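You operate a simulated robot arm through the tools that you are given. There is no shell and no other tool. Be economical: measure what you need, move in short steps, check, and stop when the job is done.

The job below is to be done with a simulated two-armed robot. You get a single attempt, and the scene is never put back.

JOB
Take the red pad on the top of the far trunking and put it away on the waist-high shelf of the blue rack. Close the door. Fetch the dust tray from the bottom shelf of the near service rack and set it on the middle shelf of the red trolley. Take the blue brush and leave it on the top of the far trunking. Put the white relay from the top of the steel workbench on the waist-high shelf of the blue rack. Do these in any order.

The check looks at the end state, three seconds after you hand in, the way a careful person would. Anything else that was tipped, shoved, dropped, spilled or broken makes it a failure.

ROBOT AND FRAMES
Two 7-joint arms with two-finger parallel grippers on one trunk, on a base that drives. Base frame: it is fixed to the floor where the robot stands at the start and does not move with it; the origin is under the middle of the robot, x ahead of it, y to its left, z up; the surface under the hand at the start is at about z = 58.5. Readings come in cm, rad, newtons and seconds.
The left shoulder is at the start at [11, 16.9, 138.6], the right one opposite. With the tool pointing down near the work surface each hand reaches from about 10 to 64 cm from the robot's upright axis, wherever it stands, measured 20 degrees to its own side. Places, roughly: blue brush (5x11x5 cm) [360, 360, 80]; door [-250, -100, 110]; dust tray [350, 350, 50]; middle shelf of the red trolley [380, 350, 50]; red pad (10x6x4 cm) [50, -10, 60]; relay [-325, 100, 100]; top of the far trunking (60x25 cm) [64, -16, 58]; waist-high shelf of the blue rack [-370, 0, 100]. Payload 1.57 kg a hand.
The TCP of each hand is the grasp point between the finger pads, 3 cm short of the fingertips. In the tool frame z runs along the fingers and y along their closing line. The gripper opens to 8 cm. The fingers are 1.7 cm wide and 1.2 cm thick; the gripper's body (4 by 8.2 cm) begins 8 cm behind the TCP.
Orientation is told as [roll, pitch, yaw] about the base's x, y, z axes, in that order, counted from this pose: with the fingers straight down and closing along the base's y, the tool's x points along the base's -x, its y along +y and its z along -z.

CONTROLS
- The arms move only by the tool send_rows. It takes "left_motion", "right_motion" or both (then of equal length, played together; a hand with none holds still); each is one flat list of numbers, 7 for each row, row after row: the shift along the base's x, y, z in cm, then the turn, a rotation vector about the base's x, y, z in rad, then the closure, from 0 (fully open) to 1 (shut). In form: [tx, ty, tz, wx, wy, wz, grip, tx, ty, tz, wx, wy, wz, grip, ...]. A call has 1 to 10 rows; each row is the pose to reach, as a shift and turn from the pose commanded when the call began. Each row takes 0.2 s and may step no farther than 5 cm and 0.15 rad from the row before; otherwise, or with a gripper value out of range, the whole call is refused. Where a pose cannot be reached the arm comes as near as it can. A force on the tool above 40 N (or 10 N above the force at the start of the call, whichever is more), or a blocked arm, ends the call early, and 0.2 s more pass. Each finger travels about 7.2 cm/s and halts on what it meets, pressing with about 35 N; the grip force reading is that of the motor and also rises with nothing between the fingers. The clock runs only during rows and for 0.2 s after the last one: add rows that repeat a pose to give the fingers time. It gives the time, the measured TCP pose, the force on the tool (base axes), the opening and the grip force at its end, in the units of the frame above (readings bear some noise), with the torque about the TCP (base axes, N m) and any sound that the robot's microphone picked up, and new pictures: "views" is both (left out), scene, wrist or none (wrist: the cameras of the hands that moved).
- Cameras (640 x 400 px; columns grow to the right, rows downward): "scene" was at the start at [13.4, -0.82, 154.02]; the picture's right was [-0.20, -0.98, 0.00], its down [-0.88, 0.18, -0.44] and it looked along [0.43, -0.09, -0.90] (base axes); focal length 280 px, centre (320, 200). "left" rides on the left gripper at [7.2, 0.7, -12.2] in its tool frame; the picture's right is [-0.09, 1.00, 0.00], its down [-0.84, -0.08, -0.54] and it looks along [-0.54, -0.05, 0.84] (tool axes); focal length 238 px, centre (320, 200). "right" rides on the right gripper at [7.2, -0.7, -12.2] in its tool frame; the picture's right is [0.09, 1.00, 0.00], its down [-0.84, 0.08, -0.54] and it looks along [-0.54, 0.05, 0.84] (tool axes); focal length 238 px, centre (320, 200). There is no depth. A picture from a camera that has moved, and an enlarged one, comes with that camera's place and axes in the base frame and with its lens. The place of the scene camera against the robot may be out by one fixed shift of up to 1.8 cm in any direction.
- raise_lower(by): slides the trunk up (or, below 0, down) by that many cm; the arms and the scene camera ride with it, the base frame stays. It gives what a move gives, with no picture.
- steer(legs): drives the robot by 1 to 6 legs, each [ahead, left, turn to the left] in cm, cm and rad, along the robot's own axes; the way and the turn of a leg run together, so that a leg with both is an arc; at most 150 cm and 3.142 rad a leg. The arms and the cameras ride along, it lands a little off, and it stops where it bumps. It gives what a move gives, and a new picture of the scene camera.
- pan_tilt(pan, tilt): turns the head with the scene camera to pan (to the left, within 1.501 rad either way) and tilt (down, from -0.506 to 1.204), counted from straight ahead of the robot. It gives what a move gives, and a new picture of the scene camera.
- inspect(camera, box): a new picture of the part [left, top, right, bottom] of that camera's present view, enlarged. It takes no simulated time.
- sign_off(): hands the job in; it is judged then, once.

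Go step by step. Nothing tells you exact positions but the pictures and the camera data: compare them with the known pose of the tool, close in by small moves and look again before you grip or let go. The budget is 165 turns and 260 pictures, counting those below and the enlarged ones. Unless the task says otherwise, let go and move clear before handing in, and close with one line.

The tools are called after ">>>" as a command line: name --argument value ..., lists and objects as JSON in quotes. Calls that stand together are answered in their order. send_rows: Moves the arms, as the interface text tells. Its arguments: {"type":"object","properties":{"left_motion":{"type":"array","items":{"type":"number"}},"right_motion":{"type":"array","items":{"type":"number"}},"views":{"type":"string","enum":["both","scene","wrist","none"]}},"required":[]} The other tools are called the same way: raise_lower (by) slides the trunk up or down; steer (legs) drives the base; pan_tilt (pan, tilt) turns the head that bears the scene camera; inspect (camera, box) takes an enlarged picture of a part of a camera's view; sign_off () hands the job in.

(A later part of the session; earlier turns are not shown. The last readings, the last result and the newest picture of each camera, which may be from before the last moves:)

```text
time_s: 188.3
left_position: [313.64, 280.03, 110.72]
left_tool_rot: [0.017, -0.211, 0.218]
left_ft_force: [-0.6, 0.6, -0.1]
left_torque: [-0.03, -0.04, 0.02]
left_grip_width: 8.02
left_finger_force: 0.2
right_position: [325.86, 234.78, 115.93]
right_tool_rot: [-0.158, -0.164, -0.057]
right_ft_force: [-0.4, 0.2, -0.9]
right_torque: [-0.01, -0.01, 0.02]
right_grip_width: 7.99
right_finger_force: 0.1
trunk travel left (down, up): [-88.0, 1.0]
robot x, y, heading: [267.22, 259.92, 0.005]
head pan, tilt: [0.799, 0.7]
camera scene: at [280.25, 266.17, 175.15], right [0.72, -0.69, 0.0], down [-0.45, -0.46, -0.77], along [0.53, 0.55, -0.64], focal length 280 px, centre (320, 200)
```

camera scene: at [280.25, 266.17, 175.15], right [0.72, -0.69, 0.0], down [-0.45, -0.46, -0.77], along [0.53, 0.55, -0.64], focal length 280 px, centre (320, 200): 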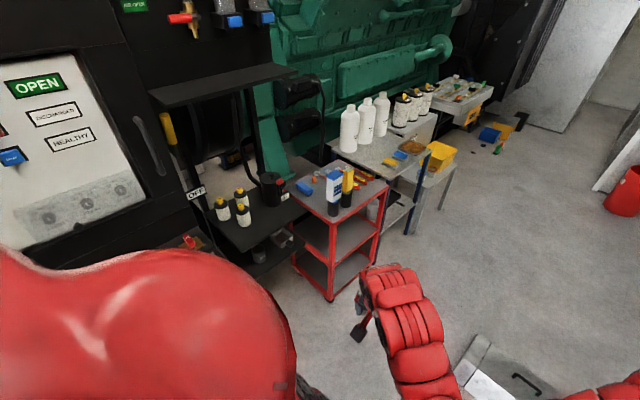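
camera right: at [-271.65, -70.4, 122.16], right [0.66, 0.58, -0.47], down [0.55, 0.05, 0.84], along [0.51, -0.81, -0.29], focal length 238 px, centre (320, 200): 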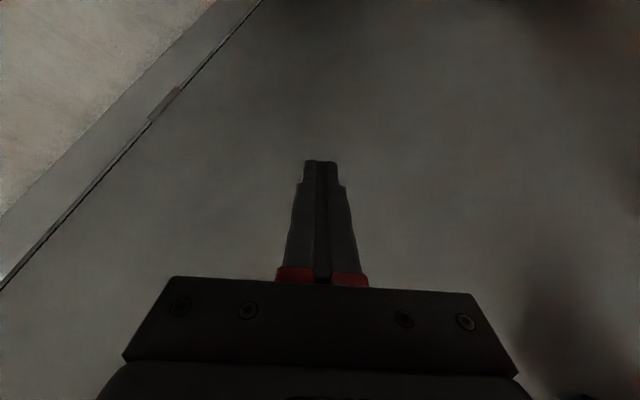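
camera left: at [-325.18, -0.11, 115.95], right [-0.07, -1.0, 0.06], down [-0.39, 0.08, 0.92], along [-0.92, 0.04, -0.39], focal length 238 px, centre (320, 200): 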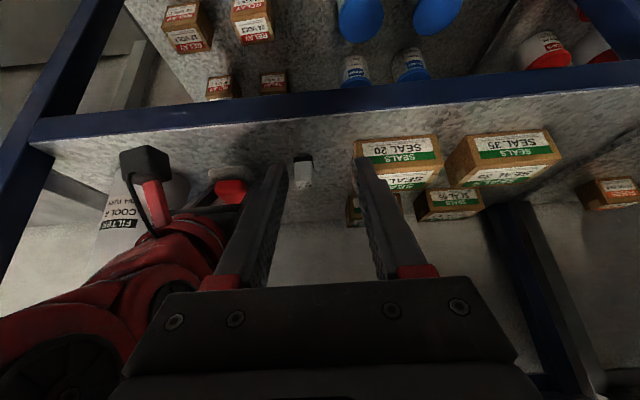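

>>> inspect --camera "scene" --box '[180, 150, 420, 300]'

>>> inspect --camera "scene" --box '[220, 200, 320, 280]'

```text
2.67 times, centred on (300, 225) of scene
camera zoom: at [280.25, 266.17, 175.15], right [0.72, -0.69, 0.0], down [-0.45, -0.46, -0.77], along [0.53, 0.55, -0.64], focal length 746 px, centre (373, 133)
```

zoom: 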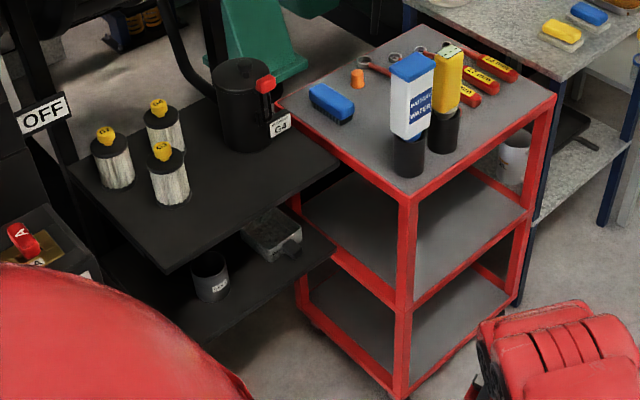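

```text
5.00 times, centred on (270, 240) of scene
camera zoom: at [280.25, 266.17, 175.15], right [0.72, -0.69, 0.0], down [-0.45, -0.46, -0.77], along [0.53, 0.55, -0.64], focal length 1398 px, centre (570, 0)
```

zoom: 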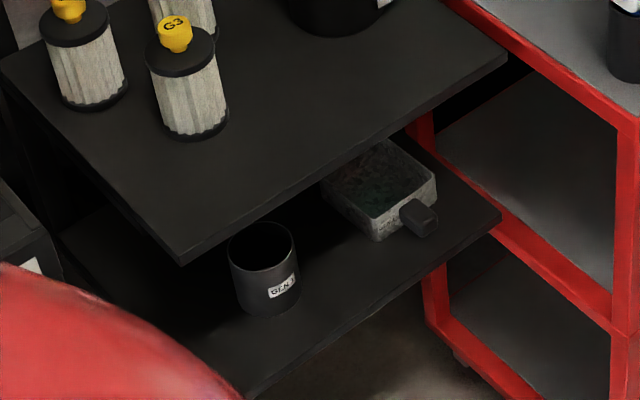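

The gray dust tray with a dark grip sits on the lower black shelf, ≈[342,357,52], right beside the trolley; its handle points to the aisle. I'll move in front of it and face +y.

>>> pan_tilt --pan 0 --tilt 0.8

>>> steer --legs '[[75, 0, 0], [0, 0, 1.57]]'

```text
time_s: 189.4
left_position: [313.72, 280.03, 110.79]
left_tool_rot: [0.016, -0.211, 0.217]
left_ft_force: [0.0, -0.4, -0.6]
left_torque: [-0.02, 0.01, -0.04]
left_grip_width: 8.01
left_finger_force: 0.1
right_position: [325.82, 234.71, 115.91]
right_tool_rot: [-0.158, -0.164, -0.056]
right_ft_force: [0.9, 1.0, -0.4]
right_torque: [-0.01, -0.01, 0.01]
right_grip_width: 8.01
right_finger_force: 0.1
trunk travel left (down, up): [-88.0, 1.0]
robot x, y, heading: [267.42, 259.65, 0.004]
head pan, tilt: [0.0, 0.799]
camera scene: at [282.42, 260.11, 174.33], right [0.01, -1.0, 0.0], down [-0.72, 0.0, -0.7], along [0.7, 0.0, -0.72], focal length 280 px, centre (320, 200)
```

scene: 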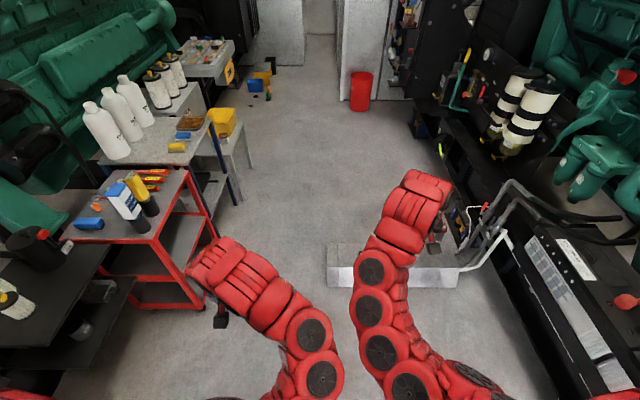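

```text
time_s: 194.9
left_position: [378.03, 295.32, 110.82]
left_tool_rot: [0.017, -0.21, 0.576]
left_ft_force: [0.1, -0.1, -0.2]
left_torque: [-0.01, 0.01, -0.01]
left_grip_width: 8.01
left_finger_force: 0.1
right_position: [405.4, 257.39, 115.88]
right_tool_rot: [-0.161, -0.163, 0.303]
right_ft_force: [-0.6, -0.2, 0.0]
right_torque: [0.0, 0.0, -0.01]
right_grip_width: 8.0
right_finger_force: 0.1
trunk travel left (down, up): [-88.0, 1.0]
robot x, y, heading: [341.72, 259.61, 0.364]
head pan, tilt: [0.0, 0.799]
stopped in leg 2: the robot was blocked; the commanded pose is now the measured one
camera scene: at [355.94, 266.03, 174.32], right [0.36, -0.93, 0.0], down [-0.67, -0.26, -0.7], along [0.65, 0.25, -0.72], focal length 280 px, centre (320, 200)
```

scene: 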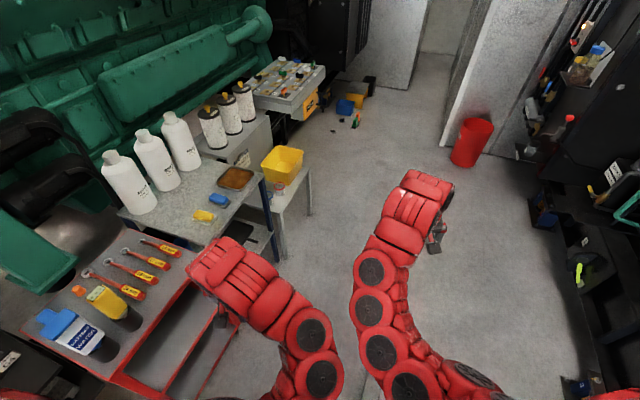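

The rotation was blocked; the base's front-right corner likely met the metal box on the floor. Let me look.

>>> pan_tilt --pan -0.7 --tilt 1.0

```text
time_s: 196.0
left_position: [378.03, 295.34, 110.84]
left_tool_rot: [0.015, -0.212, 0.577]
left_ft_force: [-0.4, -0.6, -0.1]
left_torque: [0.01, -0.02, 0.03]
left_grip_width: 8.01
left_finger_force: 0.2
right_position: [405.3, 257.27, 115.92]
right_tool_rot: [-0.16, -0.164, 0.302]
right_ft_force: [0.2, -0.3, 0.4]
right_torque: [0.0, 0.01, -0.01]
right_grip_width: 8.0
right_finger_force: 0.0
trunk travel left (down, up): [-88.0, 1.0]
robot x, y, heading: [341.66, 259.85, 0.367]
head pan, tilt: [-0.7, 1.0]
camera scene: at [355.0, 260.77, 172.81], right [-0.33, -0.94, 0.0], down [-0.8, 0.28, -0.54], along [0.51, -0.18, -0.84], focal length 280 px, centre (320, 200)
```

scene: 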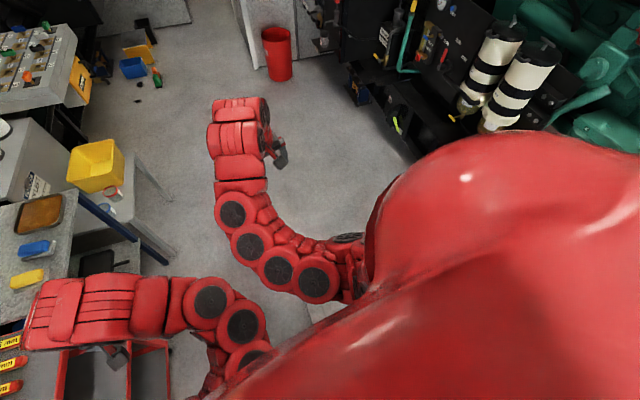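

The box is under the front-right corner. Back off to the left, then complete the turn.

>>> steer --legs '[[-19, 16, 0]]'

>>> steer --legs '[[0, 0, 0.6]]'

>>> pan_tilt --pan -1.0 --tilt 0.8

```text
time_s: 197.8
left_position: [354.73, 303.57, 110.85]
left_tool_rot: [0.017, -0.21, 0.575]
left_ft_force: [0.3, 0.1, 0.0]
left_torque: [0.0, 0.01, 0.02]
left_grip_width: 8.01
left_finger_force: 0.1
right_position: [381.99, 265.43, 115.74]
right_tool_rot: [-0.158, -0.164, 0.3]
right_ft_force: [0.5, -1.1, -0.3]
right_torque: [0.04, -0.01, 0.01]
right_grip_width: 8.0
right_finger_force: 0.1
trunk travel left (down, up): [-88.0, 1.0]
robot x, y, heading: [318.14, 268.12, 0.366]
head pan, tilt: [-0.7, 1.0]
camera scene: at [331.67, 269.0, 172.8], right [-0.33, -0.94, 0.0], down [-0.8, 0.28, -0.54], along [0.51, -0.18, -0.84], focal length 280 px, centre (320, 200)
```

scene: 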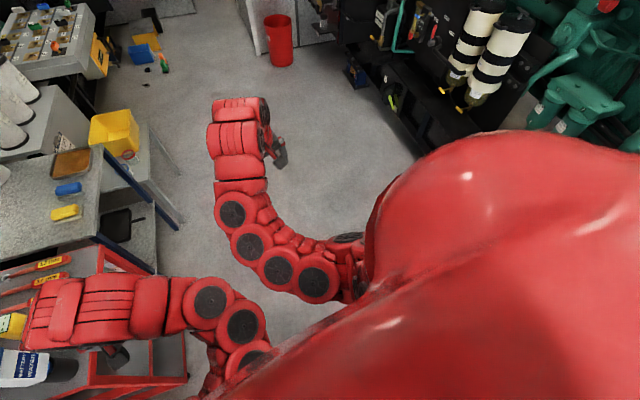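

```text
time_s: 199.8
left_position: [328.19, 317.98, 110.96]
left_tool_rot: [0.016, -0.209, 1.179]
left_ft_force: [0.2, -0.5, 0.8]
left_torque: [-0.02, 0.0, 0.02]
left_grip_width: 8.01
left_finger_force: 0.0
right_position: [372.17, 301.98, 115.88]
right_tool_rot: [-0.159, -0.163, 0.901]
right_ft_force: [0.1, 0.1, 0.5]
right_torque: [-0.01, -0.01, 0.0]
right_grip_width: 8.01
right_finger_force: 0.1
trunk travel left (down, up): [-88.0, 1.0]
robot x, y, heading: [318.07, 267.96, 0.963]
head pan, tilt: [-0.7, 1.0]
camera scene: at [328.77, 276.87, 172.81], right [0.26, -0.97, 0.0], down [-0.81, -0.22, -0.54], along [0.52, 0.14, -0.84], focal length 280 px, centre (320, 200)
```

scene: 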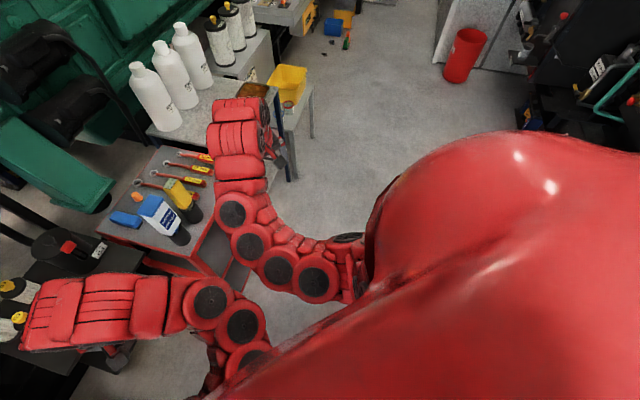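

```text
time_s: 200.6
left_position: [328.13, 318.03, 110.77]
left_tool_rot: [0.015, -0.209, 1.18]
left_ft_force: [-0.4, 0.3, -0.2]
left_torque: [-0.01, -0.01, 0.03]
left_grip_width: 8.01
left_finger_force: 0.1
right_position: [372.3, 301.99, 115.86]
right_tool_rot: [-0.158, -0.164, 0.9]
right_ft_force: [0.1, 0.4, 0.1]
right_torque: [-0.03, 0.02, -0.04]
right_grip_width: 8.0
right_finger_force: 0.1
trunk travel left (down, up): [-88.0, 1.0]
robot x, y, heading: [318.04, 268.14, 0.97]
head pan, tilt: [-1.0, 0.799]
camera scene: at [330.07, 274.8, 174.32], right [-0.03, -1.0, 0.0], down [-0.72, 0.02, -0.7], along [0.7, -0.02, -0.72], focal length 280 px, centre (320, 200)
```

scene: 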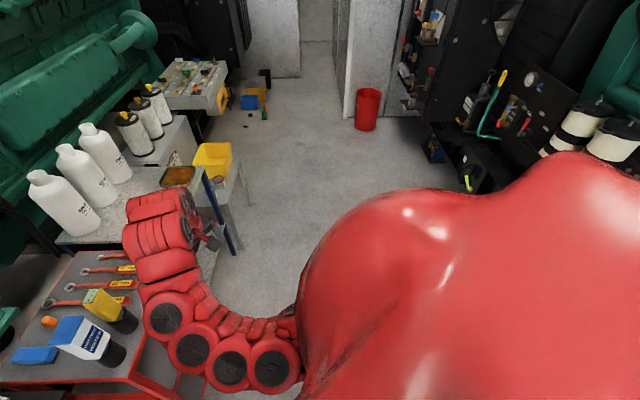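

>>> pan_tilt --pan 0 --tilt 0.9

>>> steer --legs '[[0, 0, 0.6]]'

```text
time_s: 201.9
left_position: [328.14, 318.07, 110.77]
left_tool_rot: [0.015, -0.209, 1.179]
left_ft_force: [0.1, 0.3, 1.3]
left_torque: [0.0, -0.01, -0.02]
left_grip_width: 8.01
left_finger_force: 0.0
right_position: [372.24, 302.06, 115.96]
right_tool_rot: [-0.16, -0.165, 0.902]
right_ft_force: [-0.2, -0.5, 0.6]
right_torque: [0.01, 0.02, -0.02]
right_grip_width: 8.01
right_finger_force: 0.0
trunk travel left (down, up): [-88.0, 1.0]
robot x, y, heading: [318.02, 268.22, 0.964]
head pan, tilt: [0.0, 0.901]
camera scene: at [326.34, 281.27, 173.53], right [0.82, -0.57, 0.0], down [-0.45, -0.64, -0.62], along [0.35, 0.51, -0.78], focal length 280 px, centre (320, 200)
```

scene: 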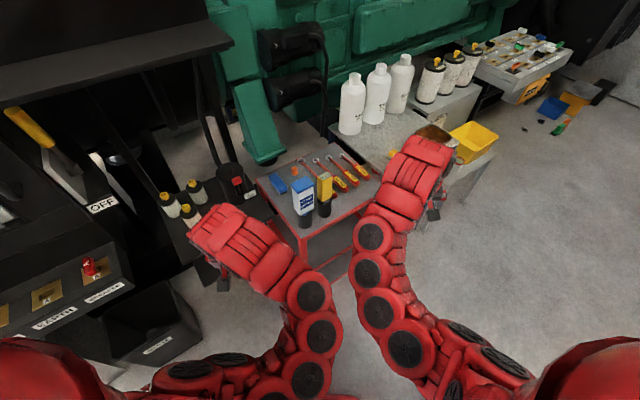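

```text
time_s: 203.9
left_position: [298.26, 314.98, 110.84]
left_tool_rot: [0.015, -0.209, 1.775]
left_ft_force: [-0.4, 0.3, 0.3]
left_torque: [-0.01, 0.01, -0.02]
left_grip_width: 8.01
left_finger_force: 0.1
right_position: [343.72, 326.57, 115.94]
right_tool_rot: [-0.159, -0.164, 1.498]
right_ft_force: [-0.1, -0.2, 0.8]
right_torque: [-0.01, 0.0, -0.01]
right_grip_width: 8.01
right_finger_force: 0.0
trunk travel left (down, up): [-88.0, 1.0]
robot x, y, heading: [318.25, 267.98, 1.564]
head pan, tilt: [0.0, 0.901]
camera scene: at [317.59, 284.04, 173.53], right [1.0, -0.01, 0.0], down [-0.01, -0.78, -0.62], along [0.0, 0.62, -0.78], focal length 280 px, centre (320, 200)
```

scene: 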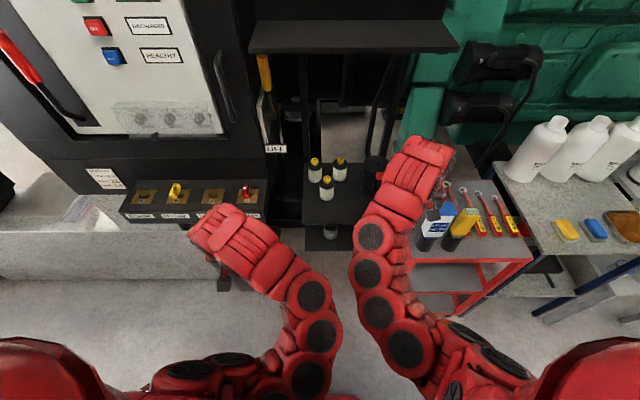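

Facing the shelf now. I'll back up a little and lower the trunk to see and reach the bottom shelf.

>>> steer --legs '[[-18, 0, 0]]'

>>> raise_lower --by -45

>>> pan_tilt --pan -0.3 --tilt 0.6

```text
time_s: 205.4
left_position: [298.14, 297.45, 110.71]
left_tool_rot: [0.016, -0.208, 1.777]
left_ft_force: [0.3, -0.1, 0.0]
left_torque: [-0.05, 0.02, 0.01]
left_grip_width: 8.01
left_finger_force: 0.0
right_position: [343.64, 309.06, 115.85]
right_tool_rot: [-0.16, -0.162, 1.499]
right_ft_force: [-0.3, -0.1, -0.1]
right_torque: [0.01, 0.02, 0.0]
right_grip_width: 8.0
right_finger_force: 0.0
trunk travel left (down, up): [-88.0, 1.0]
robot x, y, heading: [317.9, 250.36, 1.567]
head pan, tilt: [0.0, 0.901]
camera scene: at [317.45, 266.61, 173.5], right [1.0, -0.01, 0.0], down [-0.01, -0.78, -0.62], along [0.0, 0.62, -0.78], focal length 280 px, centre (320, 200)
```

scene: 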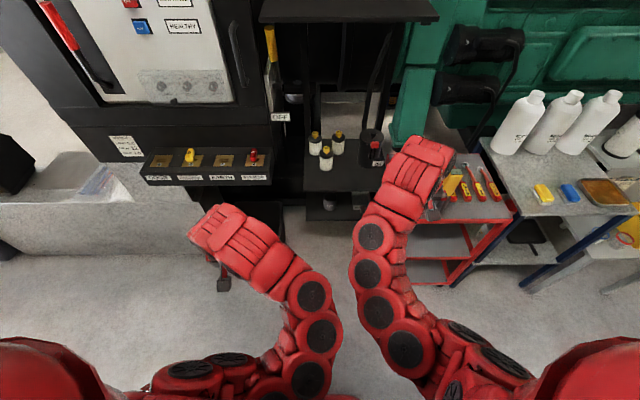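

```text
refused: -45 is not a number from -40 to 40
```

```text
time_s: 206.2
left_position: [298.17, 297.08, 110.89]
left_tool_rot: [0.016, -0.21, 1.779]
left_ft_force: [0.1, -0.8, -0.2]
left_torque: [0.01, -0.02, -0.01]
left_grip_width: 8.01
left_finger_force: 0.0
right_position: [343.63, 308.88, 115.84]
right_tool_rot: [-0.159, -0.165, 1.499]
right_ft_force: [-0.8, -0.2, -0.4]
right_torque: [0.0, 0.01, 0.01]
right_grip_width: 8.0
right_finger_force: 0.0
trunk travel left (down, up): [-88.0, 1.0]
robot x, y, heading: [318.13, 250.77, 1.56]
head pan, tilt: [-0.3, 0.6]
camera scene: at [320.05, 267.07, 176.02], right [0.95, -0.3, 0.0], down [-0.17, -0.54, -0.82], along [0.25, 0.79, -0.57], focal length 280 px, centre (320, 200)
```

scene: 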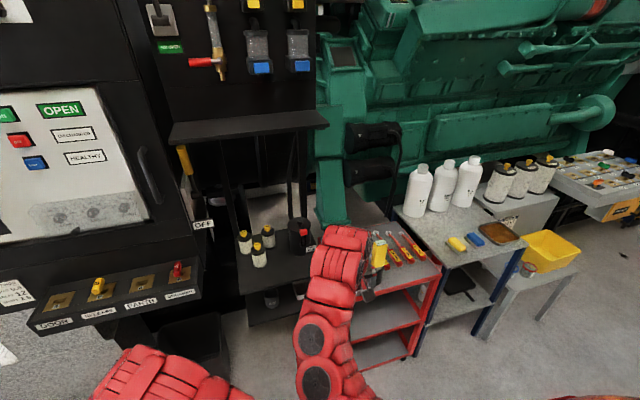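

Two candidate trays exist, but the gray tray on the black rack's bottom shelf fits the stated place (350,350,50); the blue brush on the trolley top fits (360,360,80). Lower the trunk 40.

>>> raise_lower --by -40

>>> pan_tilt --pan -0.25 --tilt 0.6

>>> inspect --camera "scene" --box '[200, 120, 440, 270]'

```text
time_s: 210.1
left_position: [298.2, 297.24, 70.88]
left_tool_rot: [0.017, -0.21, 1.778]
left_ft_force: [0.0, 0.1, -0.3]
left_torque: [-0.02, -0.01, -0.02]
left_grip_width: 7.97
left_finger_force: 0.1
right_position: [343.55, 308.88, 75.99]
right_tool_rot: [-0.158, -0.164, 1.5]
right_ft_force: [0.0, 0.2, 0.7]
right_torque: [0.05, -0.03, -0.01]
right_grip_width: 7.98
right_finger_force: 0.0
trunk travel left (down, up): [-48.0, 41.0]
robot x, y, heading: [318.12, 250.53, 1.563]
head pan, tilt: [-0.3, 0.6]
```

```text
time_s: 210.7
left_position: [298.15, 297.26, 70.73]
left_tool_rot: [0.015, -0.209, 1.777]
left_ft_force: [-0.8, -0.4, 0.4]
left_torque: [-0.03, 0.02, 0.01]
left_grip_width: 8.01
left_finger_force: 0.1
right_position: [343.7, 308.89, 75.9]
right_tool_rot: [-0.16, -0.164, 1.498]
right_ft_force: [0.0, 0.1, 0.7]
right_torque: [-0.01, 0.02, 0.04]
right_grip_width: 8.0
right_finger_force: 0.0
trunk travel left (down, up): [-48.0, 41.0]
robot x, y, heading: [317.72, 250.47, 1.562]
head pan, tilt: [-0.25, 0.6]
camera scene: at [319.64, 267.32, 136.01], right [0.97, -0.25, 0.0], down [-0.14, -0.55, -0.82], along [0.21, 0.8, -0.57], focal length 280 px, centre (320, 200)
```

scene: 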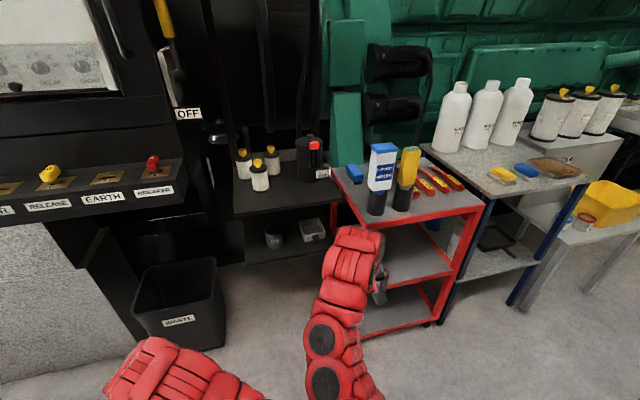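

```text
2.67 times, centred on (320, 195) of scene
camera zoom: at [319.64, 267.32, 136.01], right [0.97, -0.25, 0.0], down [-0.14, -0.55, -0.82], along [0.21, 0.8, -0.57], focal length 746 px, centre (320, 213)
```

zoom: 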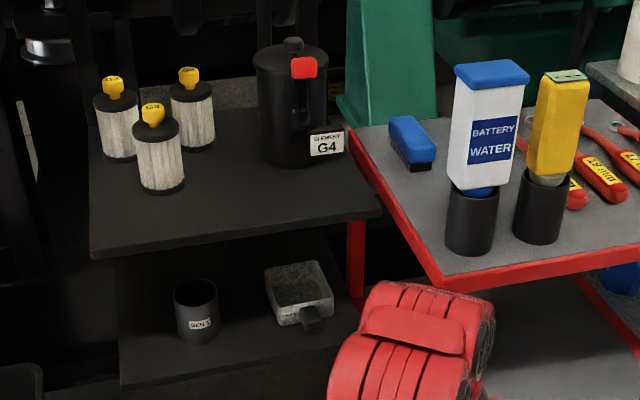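

Clear view: tray handle ≈[340.5, 352, 54] pointing at me; shelf z≈50, shelf above ≈76; trolley front at y≈330, top z≈79.5. I'll pitch the right hand forward to ~63° and lower it before driving in.

>>> send_rows --right_motion '[-0.5, 0.4, -2.5, 0.118, 0.021, 0.009, 0.3, -1, 0.8, -5, 0.236, 0.042, 0.018, 0.3, -1.5, 1.2, -7.5, 0.355, 0.064, 0.026, 0.3, -2, 1.6, -10, 0.474, 0.085, 0.035, 0.3, -2.5, 2, -12.5, 0.592, 0.107, 0.044, 0.3, -3, 2.4, -15, 0.71, 0.128, 0.053, 0.3, -3.5, 2.8, -17.5, 0.83, 0.15, 0.061, 0.3, -3.6, 3, -19.5, 0.948, 0.171, 0.07, 0.3, -3.6, 3, -19.5, 0.948, 0.171, 0.07, 0.3]' --views "both"

```text
time_s: 212.7
left_position: [298.12, 297.3, 70.85]
left_tool_rot: [0.015, -0.209, 1.776]
left_ft_force: [-0.2, -0.1, 0.5]
left_torque: [0.05, -0.02, -0.02]
left_grip_width: 8.01
left_finger_force: 0.1
right_position: [340.02, 311.97, 56.4]
right_tool_rot: [0.222, -1.088, 1.324]
right_ft_force: [-0.7, -0.2, -0.2]
right_torque: [-0.03, -0.03, 0.02]
right_grip_width: 5.61
right_finger_force: 0.1
trunk travel left (down, up): [-48.0, 41.0]
robot x, y, heading: [318.15, 250.49, 1.56]
head pan, tilt: [-0.25, 0.6]
camera scene: at [319.61, 267.31, 136.02], right [0.97, -0.25, 0.0], down [-0.14, -0.55, -0.83], along [0.21, 0.8, -0.56], focal length 280 px, centre (320, 200)
camera right: at [339.84, 297.84, 55.48], right [-1.0, 0.01, 0.02], down [0.02, -0.1, 0.99], along [0.01, 0.99, 0.1], focal length 238 px, centre (320, 200)
```

scene: 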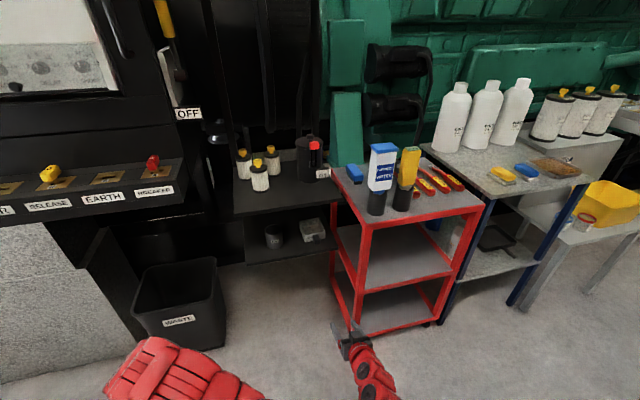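
right: 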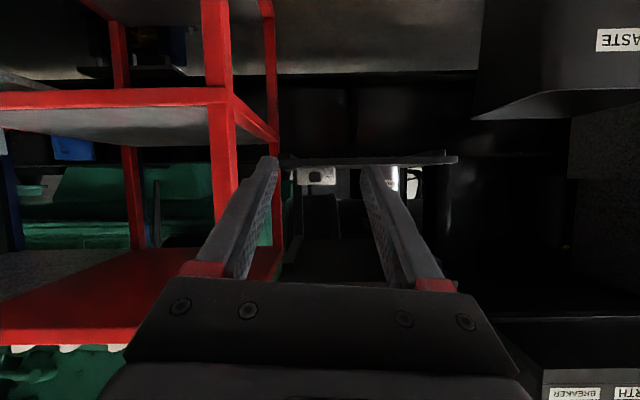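

The wrist camera sees the tray straight ahead between the fingers. Zoom for details.

>>> inspect --camera "right" --box '[270, 140, 370, 202]'

```text
6.40 times, centred on (320, 171) of right
camera zoom: at [339.84, 297.84, 55.48], right [-1.0, 0.01, 0.02], down [0.02, -0.1, 0.99], along [0.01, 0.99, 0.1], focal length 1525 px, centre (320, 386)
```

zoom: 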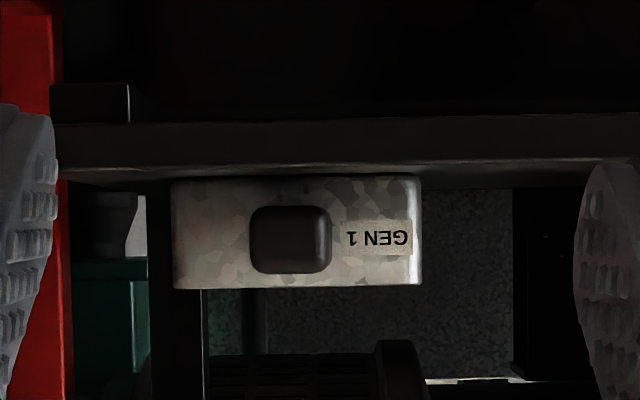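

Tray: 9.3 cm wide, 4 cm high, handle 2.9×2.4 cm centered ≈[341.4, 352, 55.7]. Drive straight forward 31 cm.

>>> steer --legs '[[31, 0, 0]]'

>>> inspect --camera "right" --box '[200, 100, 440, 250]'

```text
time_s: 214.8
left_position: [298.42, 328.43, 70.81]
left_tool_rot: [0.017, -0.209, 1.774]
left_ft_force: [0.4, 0.0, -0.7]
left_torque: [0.03, -0.02, -0.01]
left_grip_width: 7.99
left_finger_force: 0.0
right_position: [340.3, 342.94, 56.36]
right_tool_rot: [0.222, -1.086, 1.324]
right_ft_force: [-0.6, -0.2, -0.8]
right_torque: [0.01, -0.03, 0.01]
right_grip_width: 5.59
right_finger_force: 0.0
trunk travel left (down, up): [-48.0, 41.0]
robot x, y, heading: [318.63, 280.99, 1.563]
head pan, tilt: [-0.25, 0.6]
camera scene: at [319.89, 298.31, 136.0], right [0.97, -0.25, 0.0], down [-0.14, -0.55, -0.82], along [0.21, 0.8, -0.57], focal length 280 px, centre (320, 200)
```

scene: 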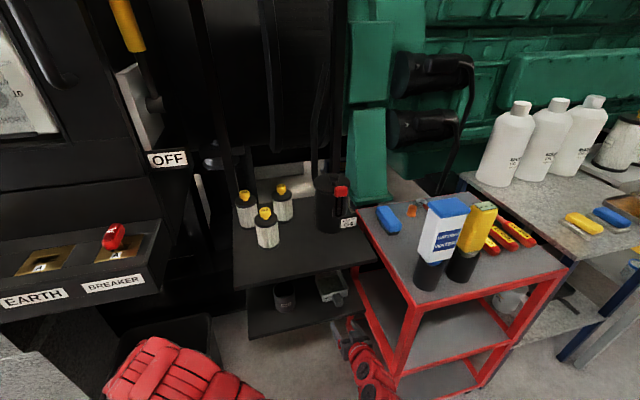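

```text
2.67 times, centred on (320, 175) of right
camera zoom: at [340.1, 328.77, 55.45], right [-1.0, 0.01, 0.02], down [0.02, -0.1, 0.99], along [0.01, 0.99, 0.1], focal length 636 px, centre (320, 267)
```

zoom: 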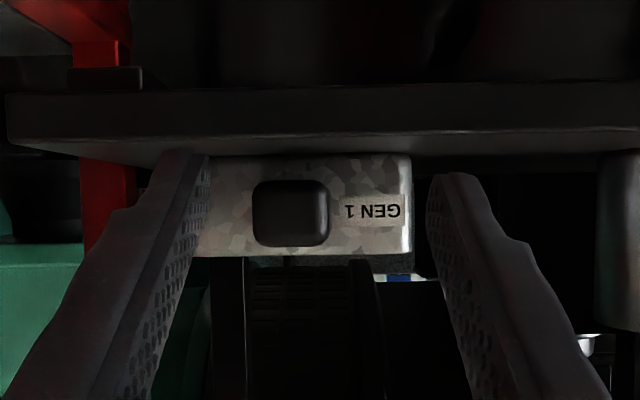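

Handle front face at y≈352.9. Advance along y to straddle it.

>>> send_rows --right_motion '[1.1, 1.5, 0.35, 0, 0, 0, 0.3, 1.1, 4, 0.35, 0, 0, 0, 0.3, 1.1, 6.5, 0.35, 0, 0, 0, 0.3, 1.1, 8.5, 0.35, 0, 0, 0, 0.3, 1.1, 8.5, 0.35, 0, 0, 0, 0.3]' --views "wrist"

```text
time_s: 216.0
left_position: [298.3, 328.28, 70.89]
left_tool_rot: [0.015, -0.212, 1.775]
left_ft_force: [0.1, 0.9, 0.3]
left_torque: [-0.01, -0.01, -0.01]
left_grip_width: 8.0
left_finger_force: 0.1
right_position: [341.45, 351.26, 56.72]
right_tool_rot: [0.222, -1.087, 1.323]
right_ft_force: [-0.4, -0.4, -0.7]
right_torque: [-0.05, 0.01, 0.01]
right_grip_width: 5.6
right_finger_force: 0.0
trunk travel left (down, up): [-48.0, 41.0]
robot x, y, heading: [318.25, 281.17, 1.562]
head pan, tilt: [-0.25, 0.6]
camera right: at [341.29, 337.22, 55.82], right [-1.0, 0.01, 0.02], down [0.02, -0.1, 0.99], along [0.01, 0.99, 0.1], focal length 238 px, centre (320, 200)
```

right: 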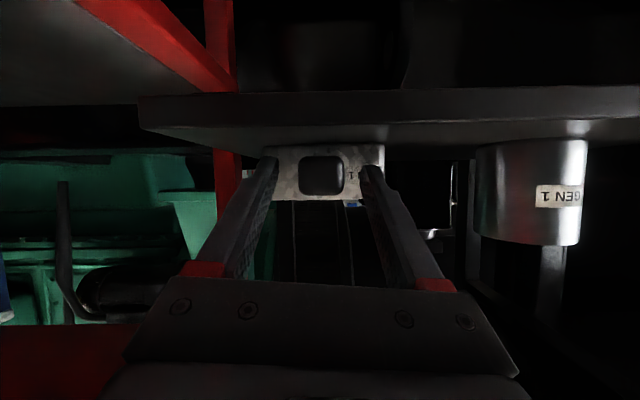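

Handle is between the finger tips. Close.

>>> send_rows --right_motion '[0, 0.3, 0, 0, 0, 0, 0.5, 0, 0.3, 0, 0, 0, 0, 0.8, 0, 0.3, 0, 0, 0, 0, 0.9, 0, 0.3, 0, 0, 0, 0, 0.9]' --views "wrist"

>>> inspect --camera "right" --box '[240, 120, 400, 220]'

```text
time_s: 217.0
left_position: [298.35, 328.27, 70.91]
left_tool_rot: [0.015, -0.21, 1.776]
left_ft_force: [-0.3, -0.3, -0.5]
left_torque: [0.01, 0.0, -0.02]
left_grip_width: 8.01
left_finger_force: 0.0
right_position: [341.32, 351.6, 56.85]
right_tool_rot: [0.222, -1.089, 1.322]
right_ft_force: [2.3, 2.1, 5.4]
right_torque: [0.19, -0.41, 0.03]
right_grip_width: 2.8
right_finger_force: 34.7
trunk travel left (down, up): [-48.0, 41.0]
robot x, y, heading: [318.16, 281.3, 1.563]
head pan, tilt: [-0.25, 0.6]
camera right: at [341.31, 337.54, 55.92], right [-1.0, 0.01, 0.02], down [0.02, -0.1, 0.99], along [0.01, 0.99, 0.1], focal length 238 px, centre (320, 200)
```

right: 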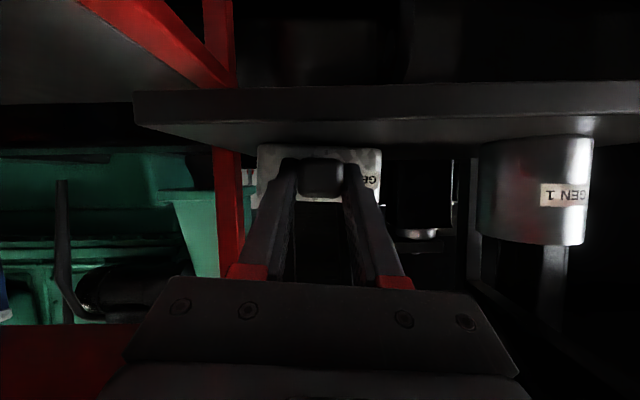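

```text
4.00 times, centred on (320, 170) of right
camera zoom: at [341.31, 337.54, 55.92], right [-1.0, 0.01, 0.02], down [0.02, -0.1, 0.99], along [0.01, 0.99, 0.1], focal length 953 px, centre (320, 320)
```

zoom: 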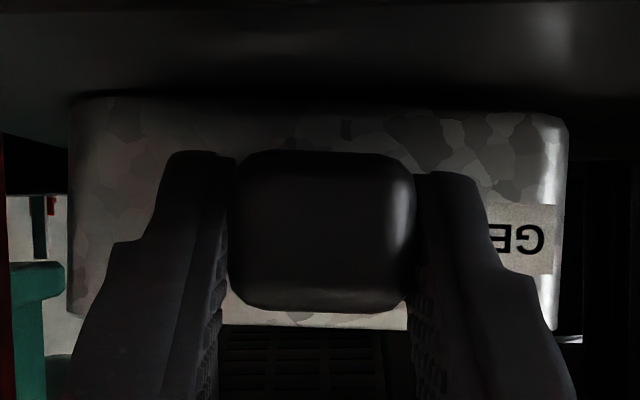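

Firm grip on the handle. Lift slowly 2.5 cm and check that the tray stays level.

>>> send_rows --right_motion '[0, 0, 0.4, 0, 0, 0, 0.95, 0, 0, 0.9, 0, 0, 0, 0.95, 0, 0, 1.5, 0, 0, 0, 0.95, 0, 0, 2.1, 0, 0, 0, 0.95, 0, 0, 2.6, 0, 0, 0, 0.95, 0, 0, 2.6, 0, 0, 0, 0.95]' --views "wrist"

>>> inspect --camera "scene" --box '[260, 220, 420, 340]'

```text
time_s: 218.4
left_position: [298.39, 328.16, 70.74]
left_tool_rot: [0.015, -0.21, 1.775]
left_ft_force: [-0.4, -0.3, 0.1]
left_torque: [-0.02, -0.01, -0.01]
left_grip_width: 8.01
left_finger_force: 0.0
right_position: [341.39, 351.61, 59.46]
right_tool_rot: [0.221, -1.088, 1.323]
right_ft_force: [0.1, 1.0, -1.6]
right_torque: [-0.1, -0.01, -0.01]
right_grip_width: 2.76
right_finger_force: 35.2
trunk travel left (down, up): [-48.0, 41.0]
robot x, y, heading: [318.52, 281.43, 1.56]
head pan, tilt: [-0.25, 0.6]
camera right: at [341.21, 337.56, 58.49], right [-1.0, 0.01, 0.02], down [0.02, -0.1, 0.99], along [0.01, 0.99, 0.1], focal length 238 px, centre (320, 200)
```

right: 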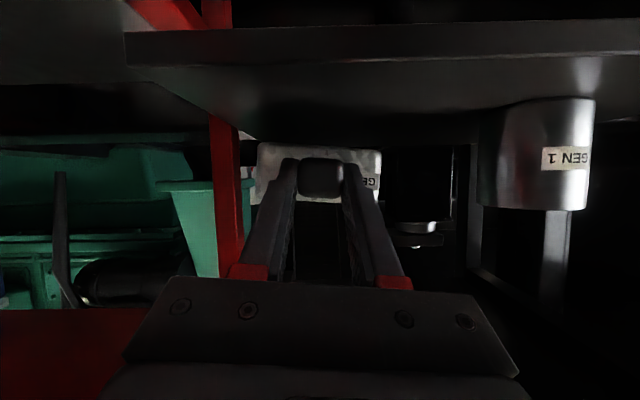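

```text
3.33 times, centred on (340, 280) of scene
camera zoom: at [319.9, 298.25, 136.01], right [0.97, -0.25, 0.0], down [-0.14, -0.55, -0.82], along [0.21, 0.8, -0.57], focal length 932 px, centre (253, -67)
```

zoom: 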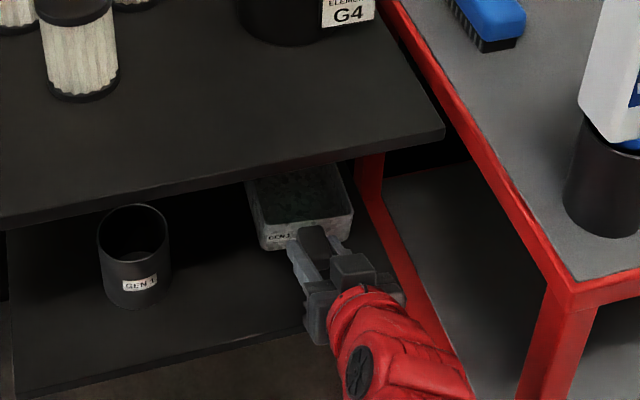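

The tray is up and level. Back the base out gently, keeping the arm still.

>>> steer --legs '[[-20, 0, 0]]'

>>> send_rows --right_motion '[0, -1, 0, 0, 0, 0, 0.95, 0, -3, 0, 0, 0, 0, 0.95, 0, -5, 0, 0, 0, 0, 0.95, 0, -7, 0, 0, 0, 0, 0.95, 0, -9, 0, 0, 0, 0, 0.95, 0, -11, 0, 0, 0, 0, 0.95, 0, -13, 0, 0, 0, 0, 0.95, 0, -15, 0, 0, 0, 0, 0.95, 0, -17, 0, 0, 0, 0, 0.95, 0, -17.5, 0, 0, 0, 0, 0.95]' --views "both"

```text
time_s: 220.0
left_position: [298.46, 308.46, 70.88]
left_tool_rot: [0.016, -0.209, 1.775]
left_ft_force: [-0.6, -1.0, -0.9]
left_torque: [0.03, 0.02, -0.03]
left_grip_width: 8.0
left_finger_force: 0.1
right_position: [341.31, 331.87, 59.55]
right_tool_rot: [0.221, -1.087, 1.32]
right_ft_force: [-0.1, 0.2, -1.8]
right_torque: [-0.14, -0.03, 0.0]
right_grip_width: 2.75
right_finger_force: 34.9
trunk travel left (down, up): [-48.0, 41.0]
robot x, y, heading: [318.33, 261.68, 1.566]
head pan, tilt: [-0.25, 0.6]
camera scene: at [319.75, 278.41, 136.03], right [0.97, -0.26, 0.0], down [-0.14, -0.55, -0.83], along [0.21, 0.8, -0.56], focal length 280 px, centre (320, 200)
```

scene: 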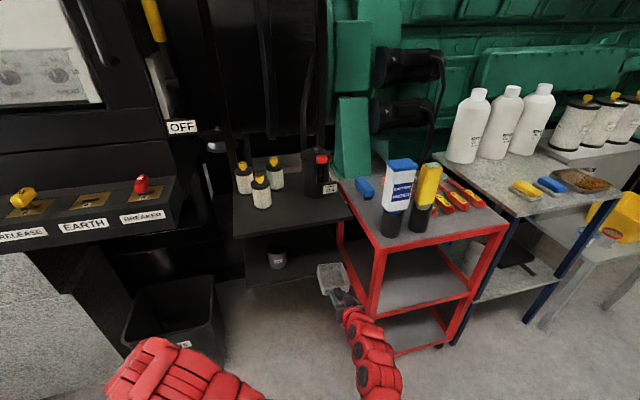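

```text
time_s: 222.2
left_position: [298.24, 308.38, 70.86]
left_tool_rot: [0.015, -0.208, 1.774]
left_ft_force: [-0.2, -0.7, 0.0]
left_torque: [-0.03, 0.0, 0.01]
left_grip_width: 7.98
left_finger_force: 0.0
right_position: [341.34, 314.43, 59.38]
right_tool_rot: [0.22, -1.087, 1.324]
right_ft_force: [0.3, 0.4, -1.8]
right_torque: [-0.12, 0.01, 0.0]
right_grip_width: 2.74
right_finger_force: 35.2
trunk travel left (down, up): [-48.0, 41.0]
robot x, y, heading: [317.81, 261.49, 1.565]
head pan, tilt: [-0.25, 0.6]
camera scene: at [319.75, 278.52, 136.01], right [0.97, -0.26, 0.0], down [-0.14, -0.55, -0.82], along [0.21, 0.8, -0.57], focal length 280 px, centre (320, 200)
camera right: at [341.12, 300.32, 58.45], right [-1.0, 0.01, 0.02], down [0.02, -0.1, 0.99], along [0.01, 0.99, 0.1], focal length 238 px, centre (320, 200)
```

scene: 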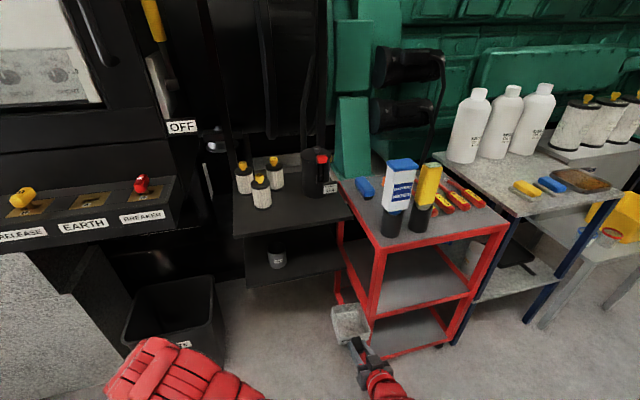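
right: 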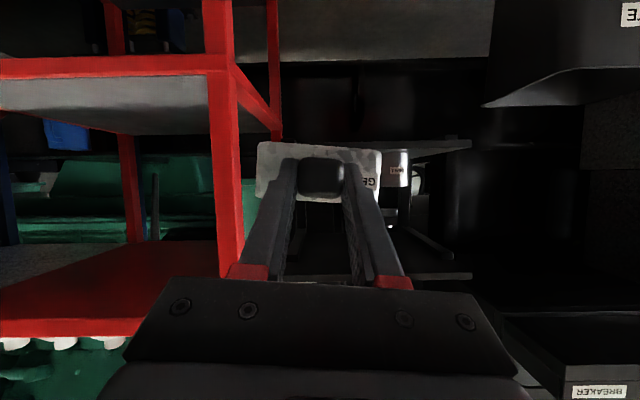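

The tray is clear. Back a bit more, slide right a little (keeping clear of the floor box), then move the arm across in front of the trolley.

>>> steer --legs '[[-6, 0, 0], [0, -9, 0]]'

>>> send_rows --right_motion '[1, 0, 0, 0, 0, 0, 0.95, 3, 0, 0, 0, 0, 0, 0.95, 5, 0, 0, 0, 0, 0, 0.95, 7, 0, 0, 0, 0, 0, 0.95, 9, 0, 0, 0, 0, 0, 0.95, 11, 0, 0, 0, 0, 0, 0.95, 13, 0, 0, 0, 0, 0, 0.95, 15, 0, 0, 0, 0, 0, 0.95, 17, 0, 0, 0, 0, 0, 0.95, 19, 0, 0, 0, 0, 0, 0.95]' --views "both"

```text
time_s: 223.9
left_position: [307.2, 302.53, 70.83]
left_tool_rot: [0.019, -0.209, 1.775]
left_ft_force: [0.7, -1.1, 0.1]
left_torque: [0.03, 0.04, -0.04]
left_grip_width: 8.01
left_finger_force: 0.1
right_position: [349.98, 308.29, 59.37]
right_tool_rot: [0.224, -1.088, 1.321]
right_ft_force: [0.8, 0.0, -1.4]
right_torque: [-0.13, 0.0, 0.01]
right_grip_width: 2.73
right_finger_force: 34.7
trunk travel left (down, up): [-48.0, 41.0]
robot x, y, heading: [326.95, 255.48, 1.563]
head pan, tilt: [-0.25, 0.6]
camera scene: at [328.64, 272.43, 136.01], right [0.97, -0.26, 0.0], down [-0.15, -0.55, -0.82], along [0.21, 0.8, -0.57], focal length 280 px, centre (320, 200)
```

scene: 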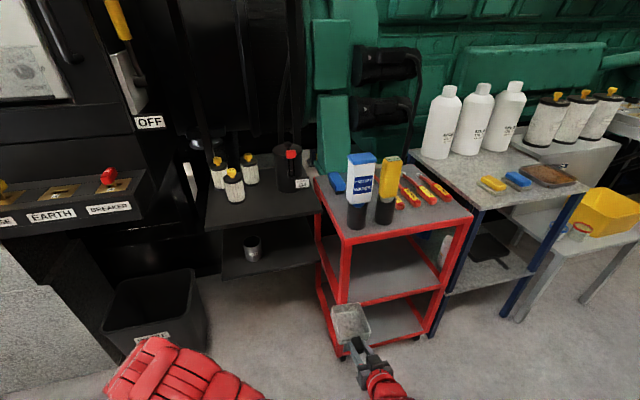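

```text
time_s: 226.1
left_position: [307.0, 302.46, 70.75]
left_tool_rot: [0.016, -0.209, 1.774]
left_ft_force: [-0.6, 0.4, -1.0]
left_torque: [0.02, 0.03, -0.02]
left_grip_width: 8.0
left_finger_force: 0.1
right_position: [369.02, 308.32, 59.42]
right_tool_rot: [0.221, -1.087, 1.324]
right_ft_force: [-0.2, 0.2, -1.7]
right_torque: [-0.13, -0.03, -0.02]
right_grip_width: 2.77
right_finger_force: 35.2
trunk travel left (down, up): [-48.0, 41.0]
robot x, y, heading: [326.93, 255.48, 1.563]
head pan, tilt: [-0.25, 0.6]
camera scene: at [328.52, 272.44, 136.01], right [0.97, -0.25, 0.0], down [-0.14, -0.55, -0.82], along [0.21, 0.8, -0.57], focal length 280 px, centre (320, 200)
camera right: at [368.89, 294.26, 58.43], right [-1.0, 0.01, 0.02], down [0.02, -0.1, 0.99], along [0.01, 0.99, 0.1], focal length 238 px, centre (320, 200)
```

scene: 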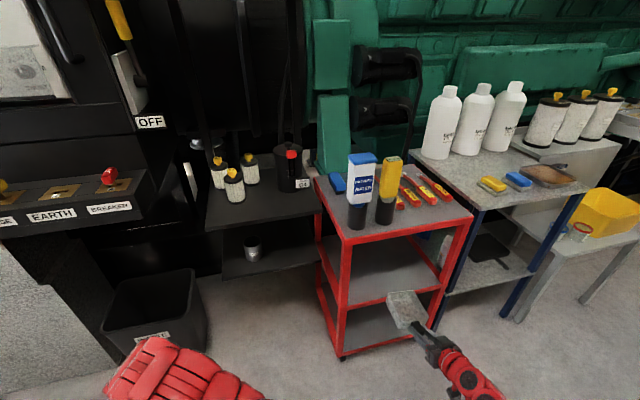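
right: 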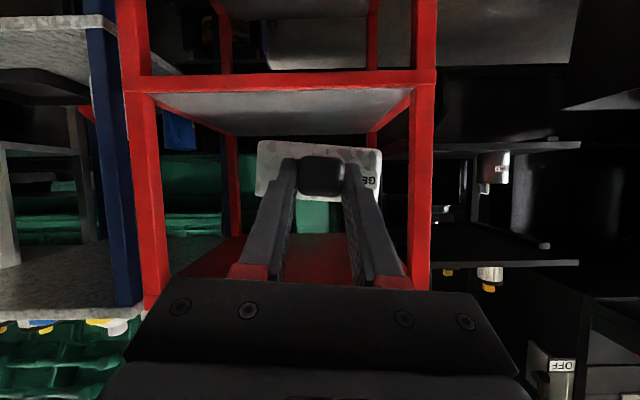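

The tray faces the trolley's front opening (center x≈373); middle shelf surface ≈46.5. Shift +3.5 in x, lower 4, then drive in 20 cm.

>>> send_rows --right_motion '[1.5, 0, -1, 0, 0, 0, 0.95, 3, 0, -2.5, 0, 0, 0, 0.95, 3.5, 0, -4, 0, 0, 0, 0.95, 3.5, 0, -4, 0, 0, 0, 0.95]' --views "none"

>>> steer --legs '[[20, 0, 0]]'

>>> inspect --camera "right" --box '[0, 0, 640, 400]'

```text
time_s: 227.1
left_position: [307.09, 302.26, 70.78]
left_tool_rot: [0.016, -0.21, 1.775]
left_ft_force: [-0.4, 0.2, -0.2]
left_torque: [-0.02, -0.01, 0.03]
left_grip_width: 8.01
left_finger_force: 0.0
right_position: [372.56, 308.21, 55.42]
right_tool_rot: [0.221, -1.087, 1.324]
right_ft_force: [-0.3, -0.3, -2.0]
right_torque: [-0.14, 0.01, -0.01]
right_grip_width: 2.77
right_finger_force: 35.2
trunk travel left (down, up): [-48.0, 41.0]
robot x, y, heading: [326.73, 254.95, 1.559]
head pan, tilt: [-0.25, 0.6]
```

```text
time_s: 228.7
left_position: [307.25, 322.43, 70.87]
left_tool_rot: [0.016, -0.21, 1.773]
left_ft_force: [-0.1, 1.0, -0.4]
left_torque: [-0.04, 0.0, 0.01]
left_grip_width: 8.0
left_finger_force: 0.0
right_position: [372.73, 328.21, 55.39]
right_tool_rot: [0.222, -1.087, 1.323]
right_ft_force: [-0.4, 0.5, -1.1]
right_torque: [-0.13, -0.04, 0.01]
right_grip_width: 2.75
right_finger_force: 35.6
trunk travel left (down, up): [-48.0, 41.0]
robot x, y, heading: [326.69, 275.83, 1.566]
head pan, tilt: [-0.25, 0.6]
camera scene: at [328.69, 292.46, 135.99], right [0.97, -0.26, 0.0], down [-0.14, -0.55, -0.82], along [0.21, 0.8, -0.57], focal length 280 px, centre (320, 200)
```

scene: 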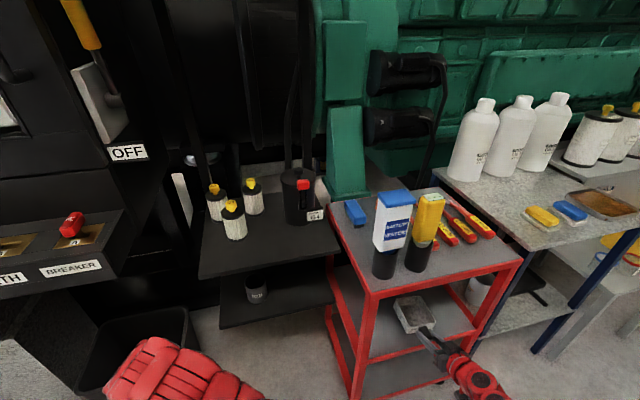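

```text
1.00 times, centred on (320, 200) of right (not enlarged: the box is as wide or as high as the picture)
camera zoom: at [372.53, 314.15, 54.4], right [-1.0, 0.01, 0.02], down [0.02, -0.1, 0.99], along [0.01, 0.99, 0.1], focal length 238 px, centre (320, 200)
```

zoom: 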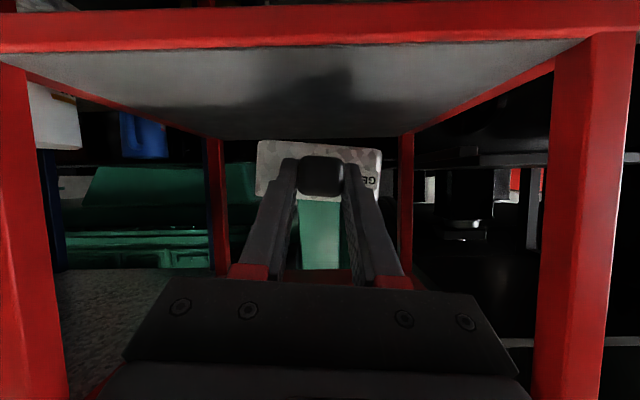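

Well centered. Push in another 9 cm with the arm and lower toward the shelf.

>>> send_rows --right_motion '[0, 2, 0, 0, 0, 0, 0.95, 0, 4.5, 0, 0, 0, 0, 0.95, 0, 7, -0.5, 0, 0, 0, 0.95, 0, 9, -1.5, 0, 0, 0, 0.95, 0, 9.5, -2.5, 0, 0, 0, 0.95, 0, 9.5, -3.5, 0, 0, 0, 0.95, 0, 9.5, -4, 0, 0, 0, 0.95]' --views "wrist"

```text
time_s: 230.3
left_position: [307.24, 322.34, 70.86]
left_tool_rot: [0.015, -0.209, 1.774]
left_ft_force: [0.0, -0.4, 0.1]
left_torque: [0.02, 0.02, 0.01]
left_grip_width: 8.0
left_finger_force: 0.0
right_position: [372.83, 337.72, 51.44]
right_tool_rot: [0.221, -1.087, 1.326]
right_ft_force: [0.3, -0.4, -1.2]
right_torque: [-0.11, 0.01, -0.01]
right_grip_width: 2.75
right_finger_force: 35.1
trunk travel left (down, up): [-48.0, 41.0]
robot x, y, heading: [326.62, 275.13, 1.564]
head pan, tilt: [-0.25, 0.6]
camera right: at [372.58, 323.62, 50.46], right [-1.0, 0.01, 0.02], down [0.02, -0.1, 0.99], along [0.01, 0.99, 0.1], focal length 238 px, centre (320, 200)
```

right: 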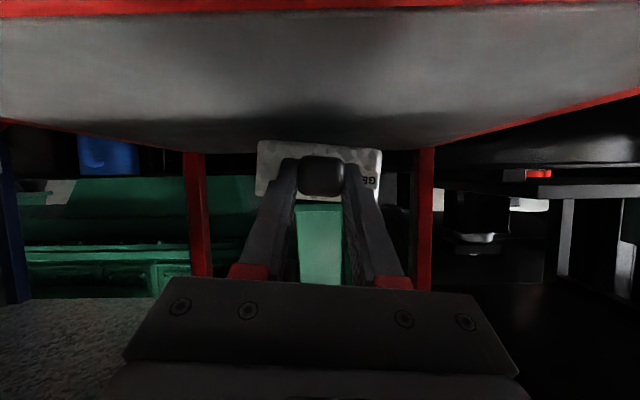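

Lower in fine steps until contact.

>>> send_rows --right_motion '[0, 0, -0.3, 0, 0, 0, 0.95, 0, 0, -0.6, 0, 0, 0, 0.95, 0, 0, -0.9, 0, 0, 0, 0.95]' --views "none"

>>> inspect --camera "right" --box '[240, 100, 400, 220]'

```text
time_s: 231.1
left_position: [307.28, 322.31, 70.83]
left_tool_rot: [0.017, -0.209, 1.772]
left_ft_force: [-0.6, 0.1, -0.5]
left_torque: [0.02, 0.01, 0.0]
left_grip_width: 7.98
left_finger_force: 0.0
right_position: [372.66, 337.51, 50.3]
right_tool_rot: [0.222, -1.086, 1.321]
right_ft_force: [-0.1, -0.4, -2.1]
right_torque: [-0.1, -0.04, 0.02]
right_grip_width: 2.78
right_finger_force: 35.3
trunk travel left (down, up): [-48.0, 41.0]
robot x, y, heading: [326.89, 275.25, 1.562]
head pan, tilt: [-0.25, 0.6]
```

```text
3.33 times, centred on (320, 160) of right
camera zoom: at [372.51, 323.55, 49.46], right [-1.0, 0.01, 0.02], down [0.02, -0.1, 0.99], along [0.01, 0.99, 0.1], focal length 794 px, centre (320, 333)
```

zoom: 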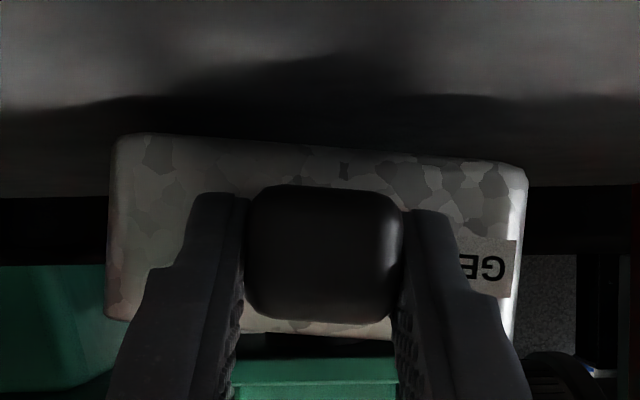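

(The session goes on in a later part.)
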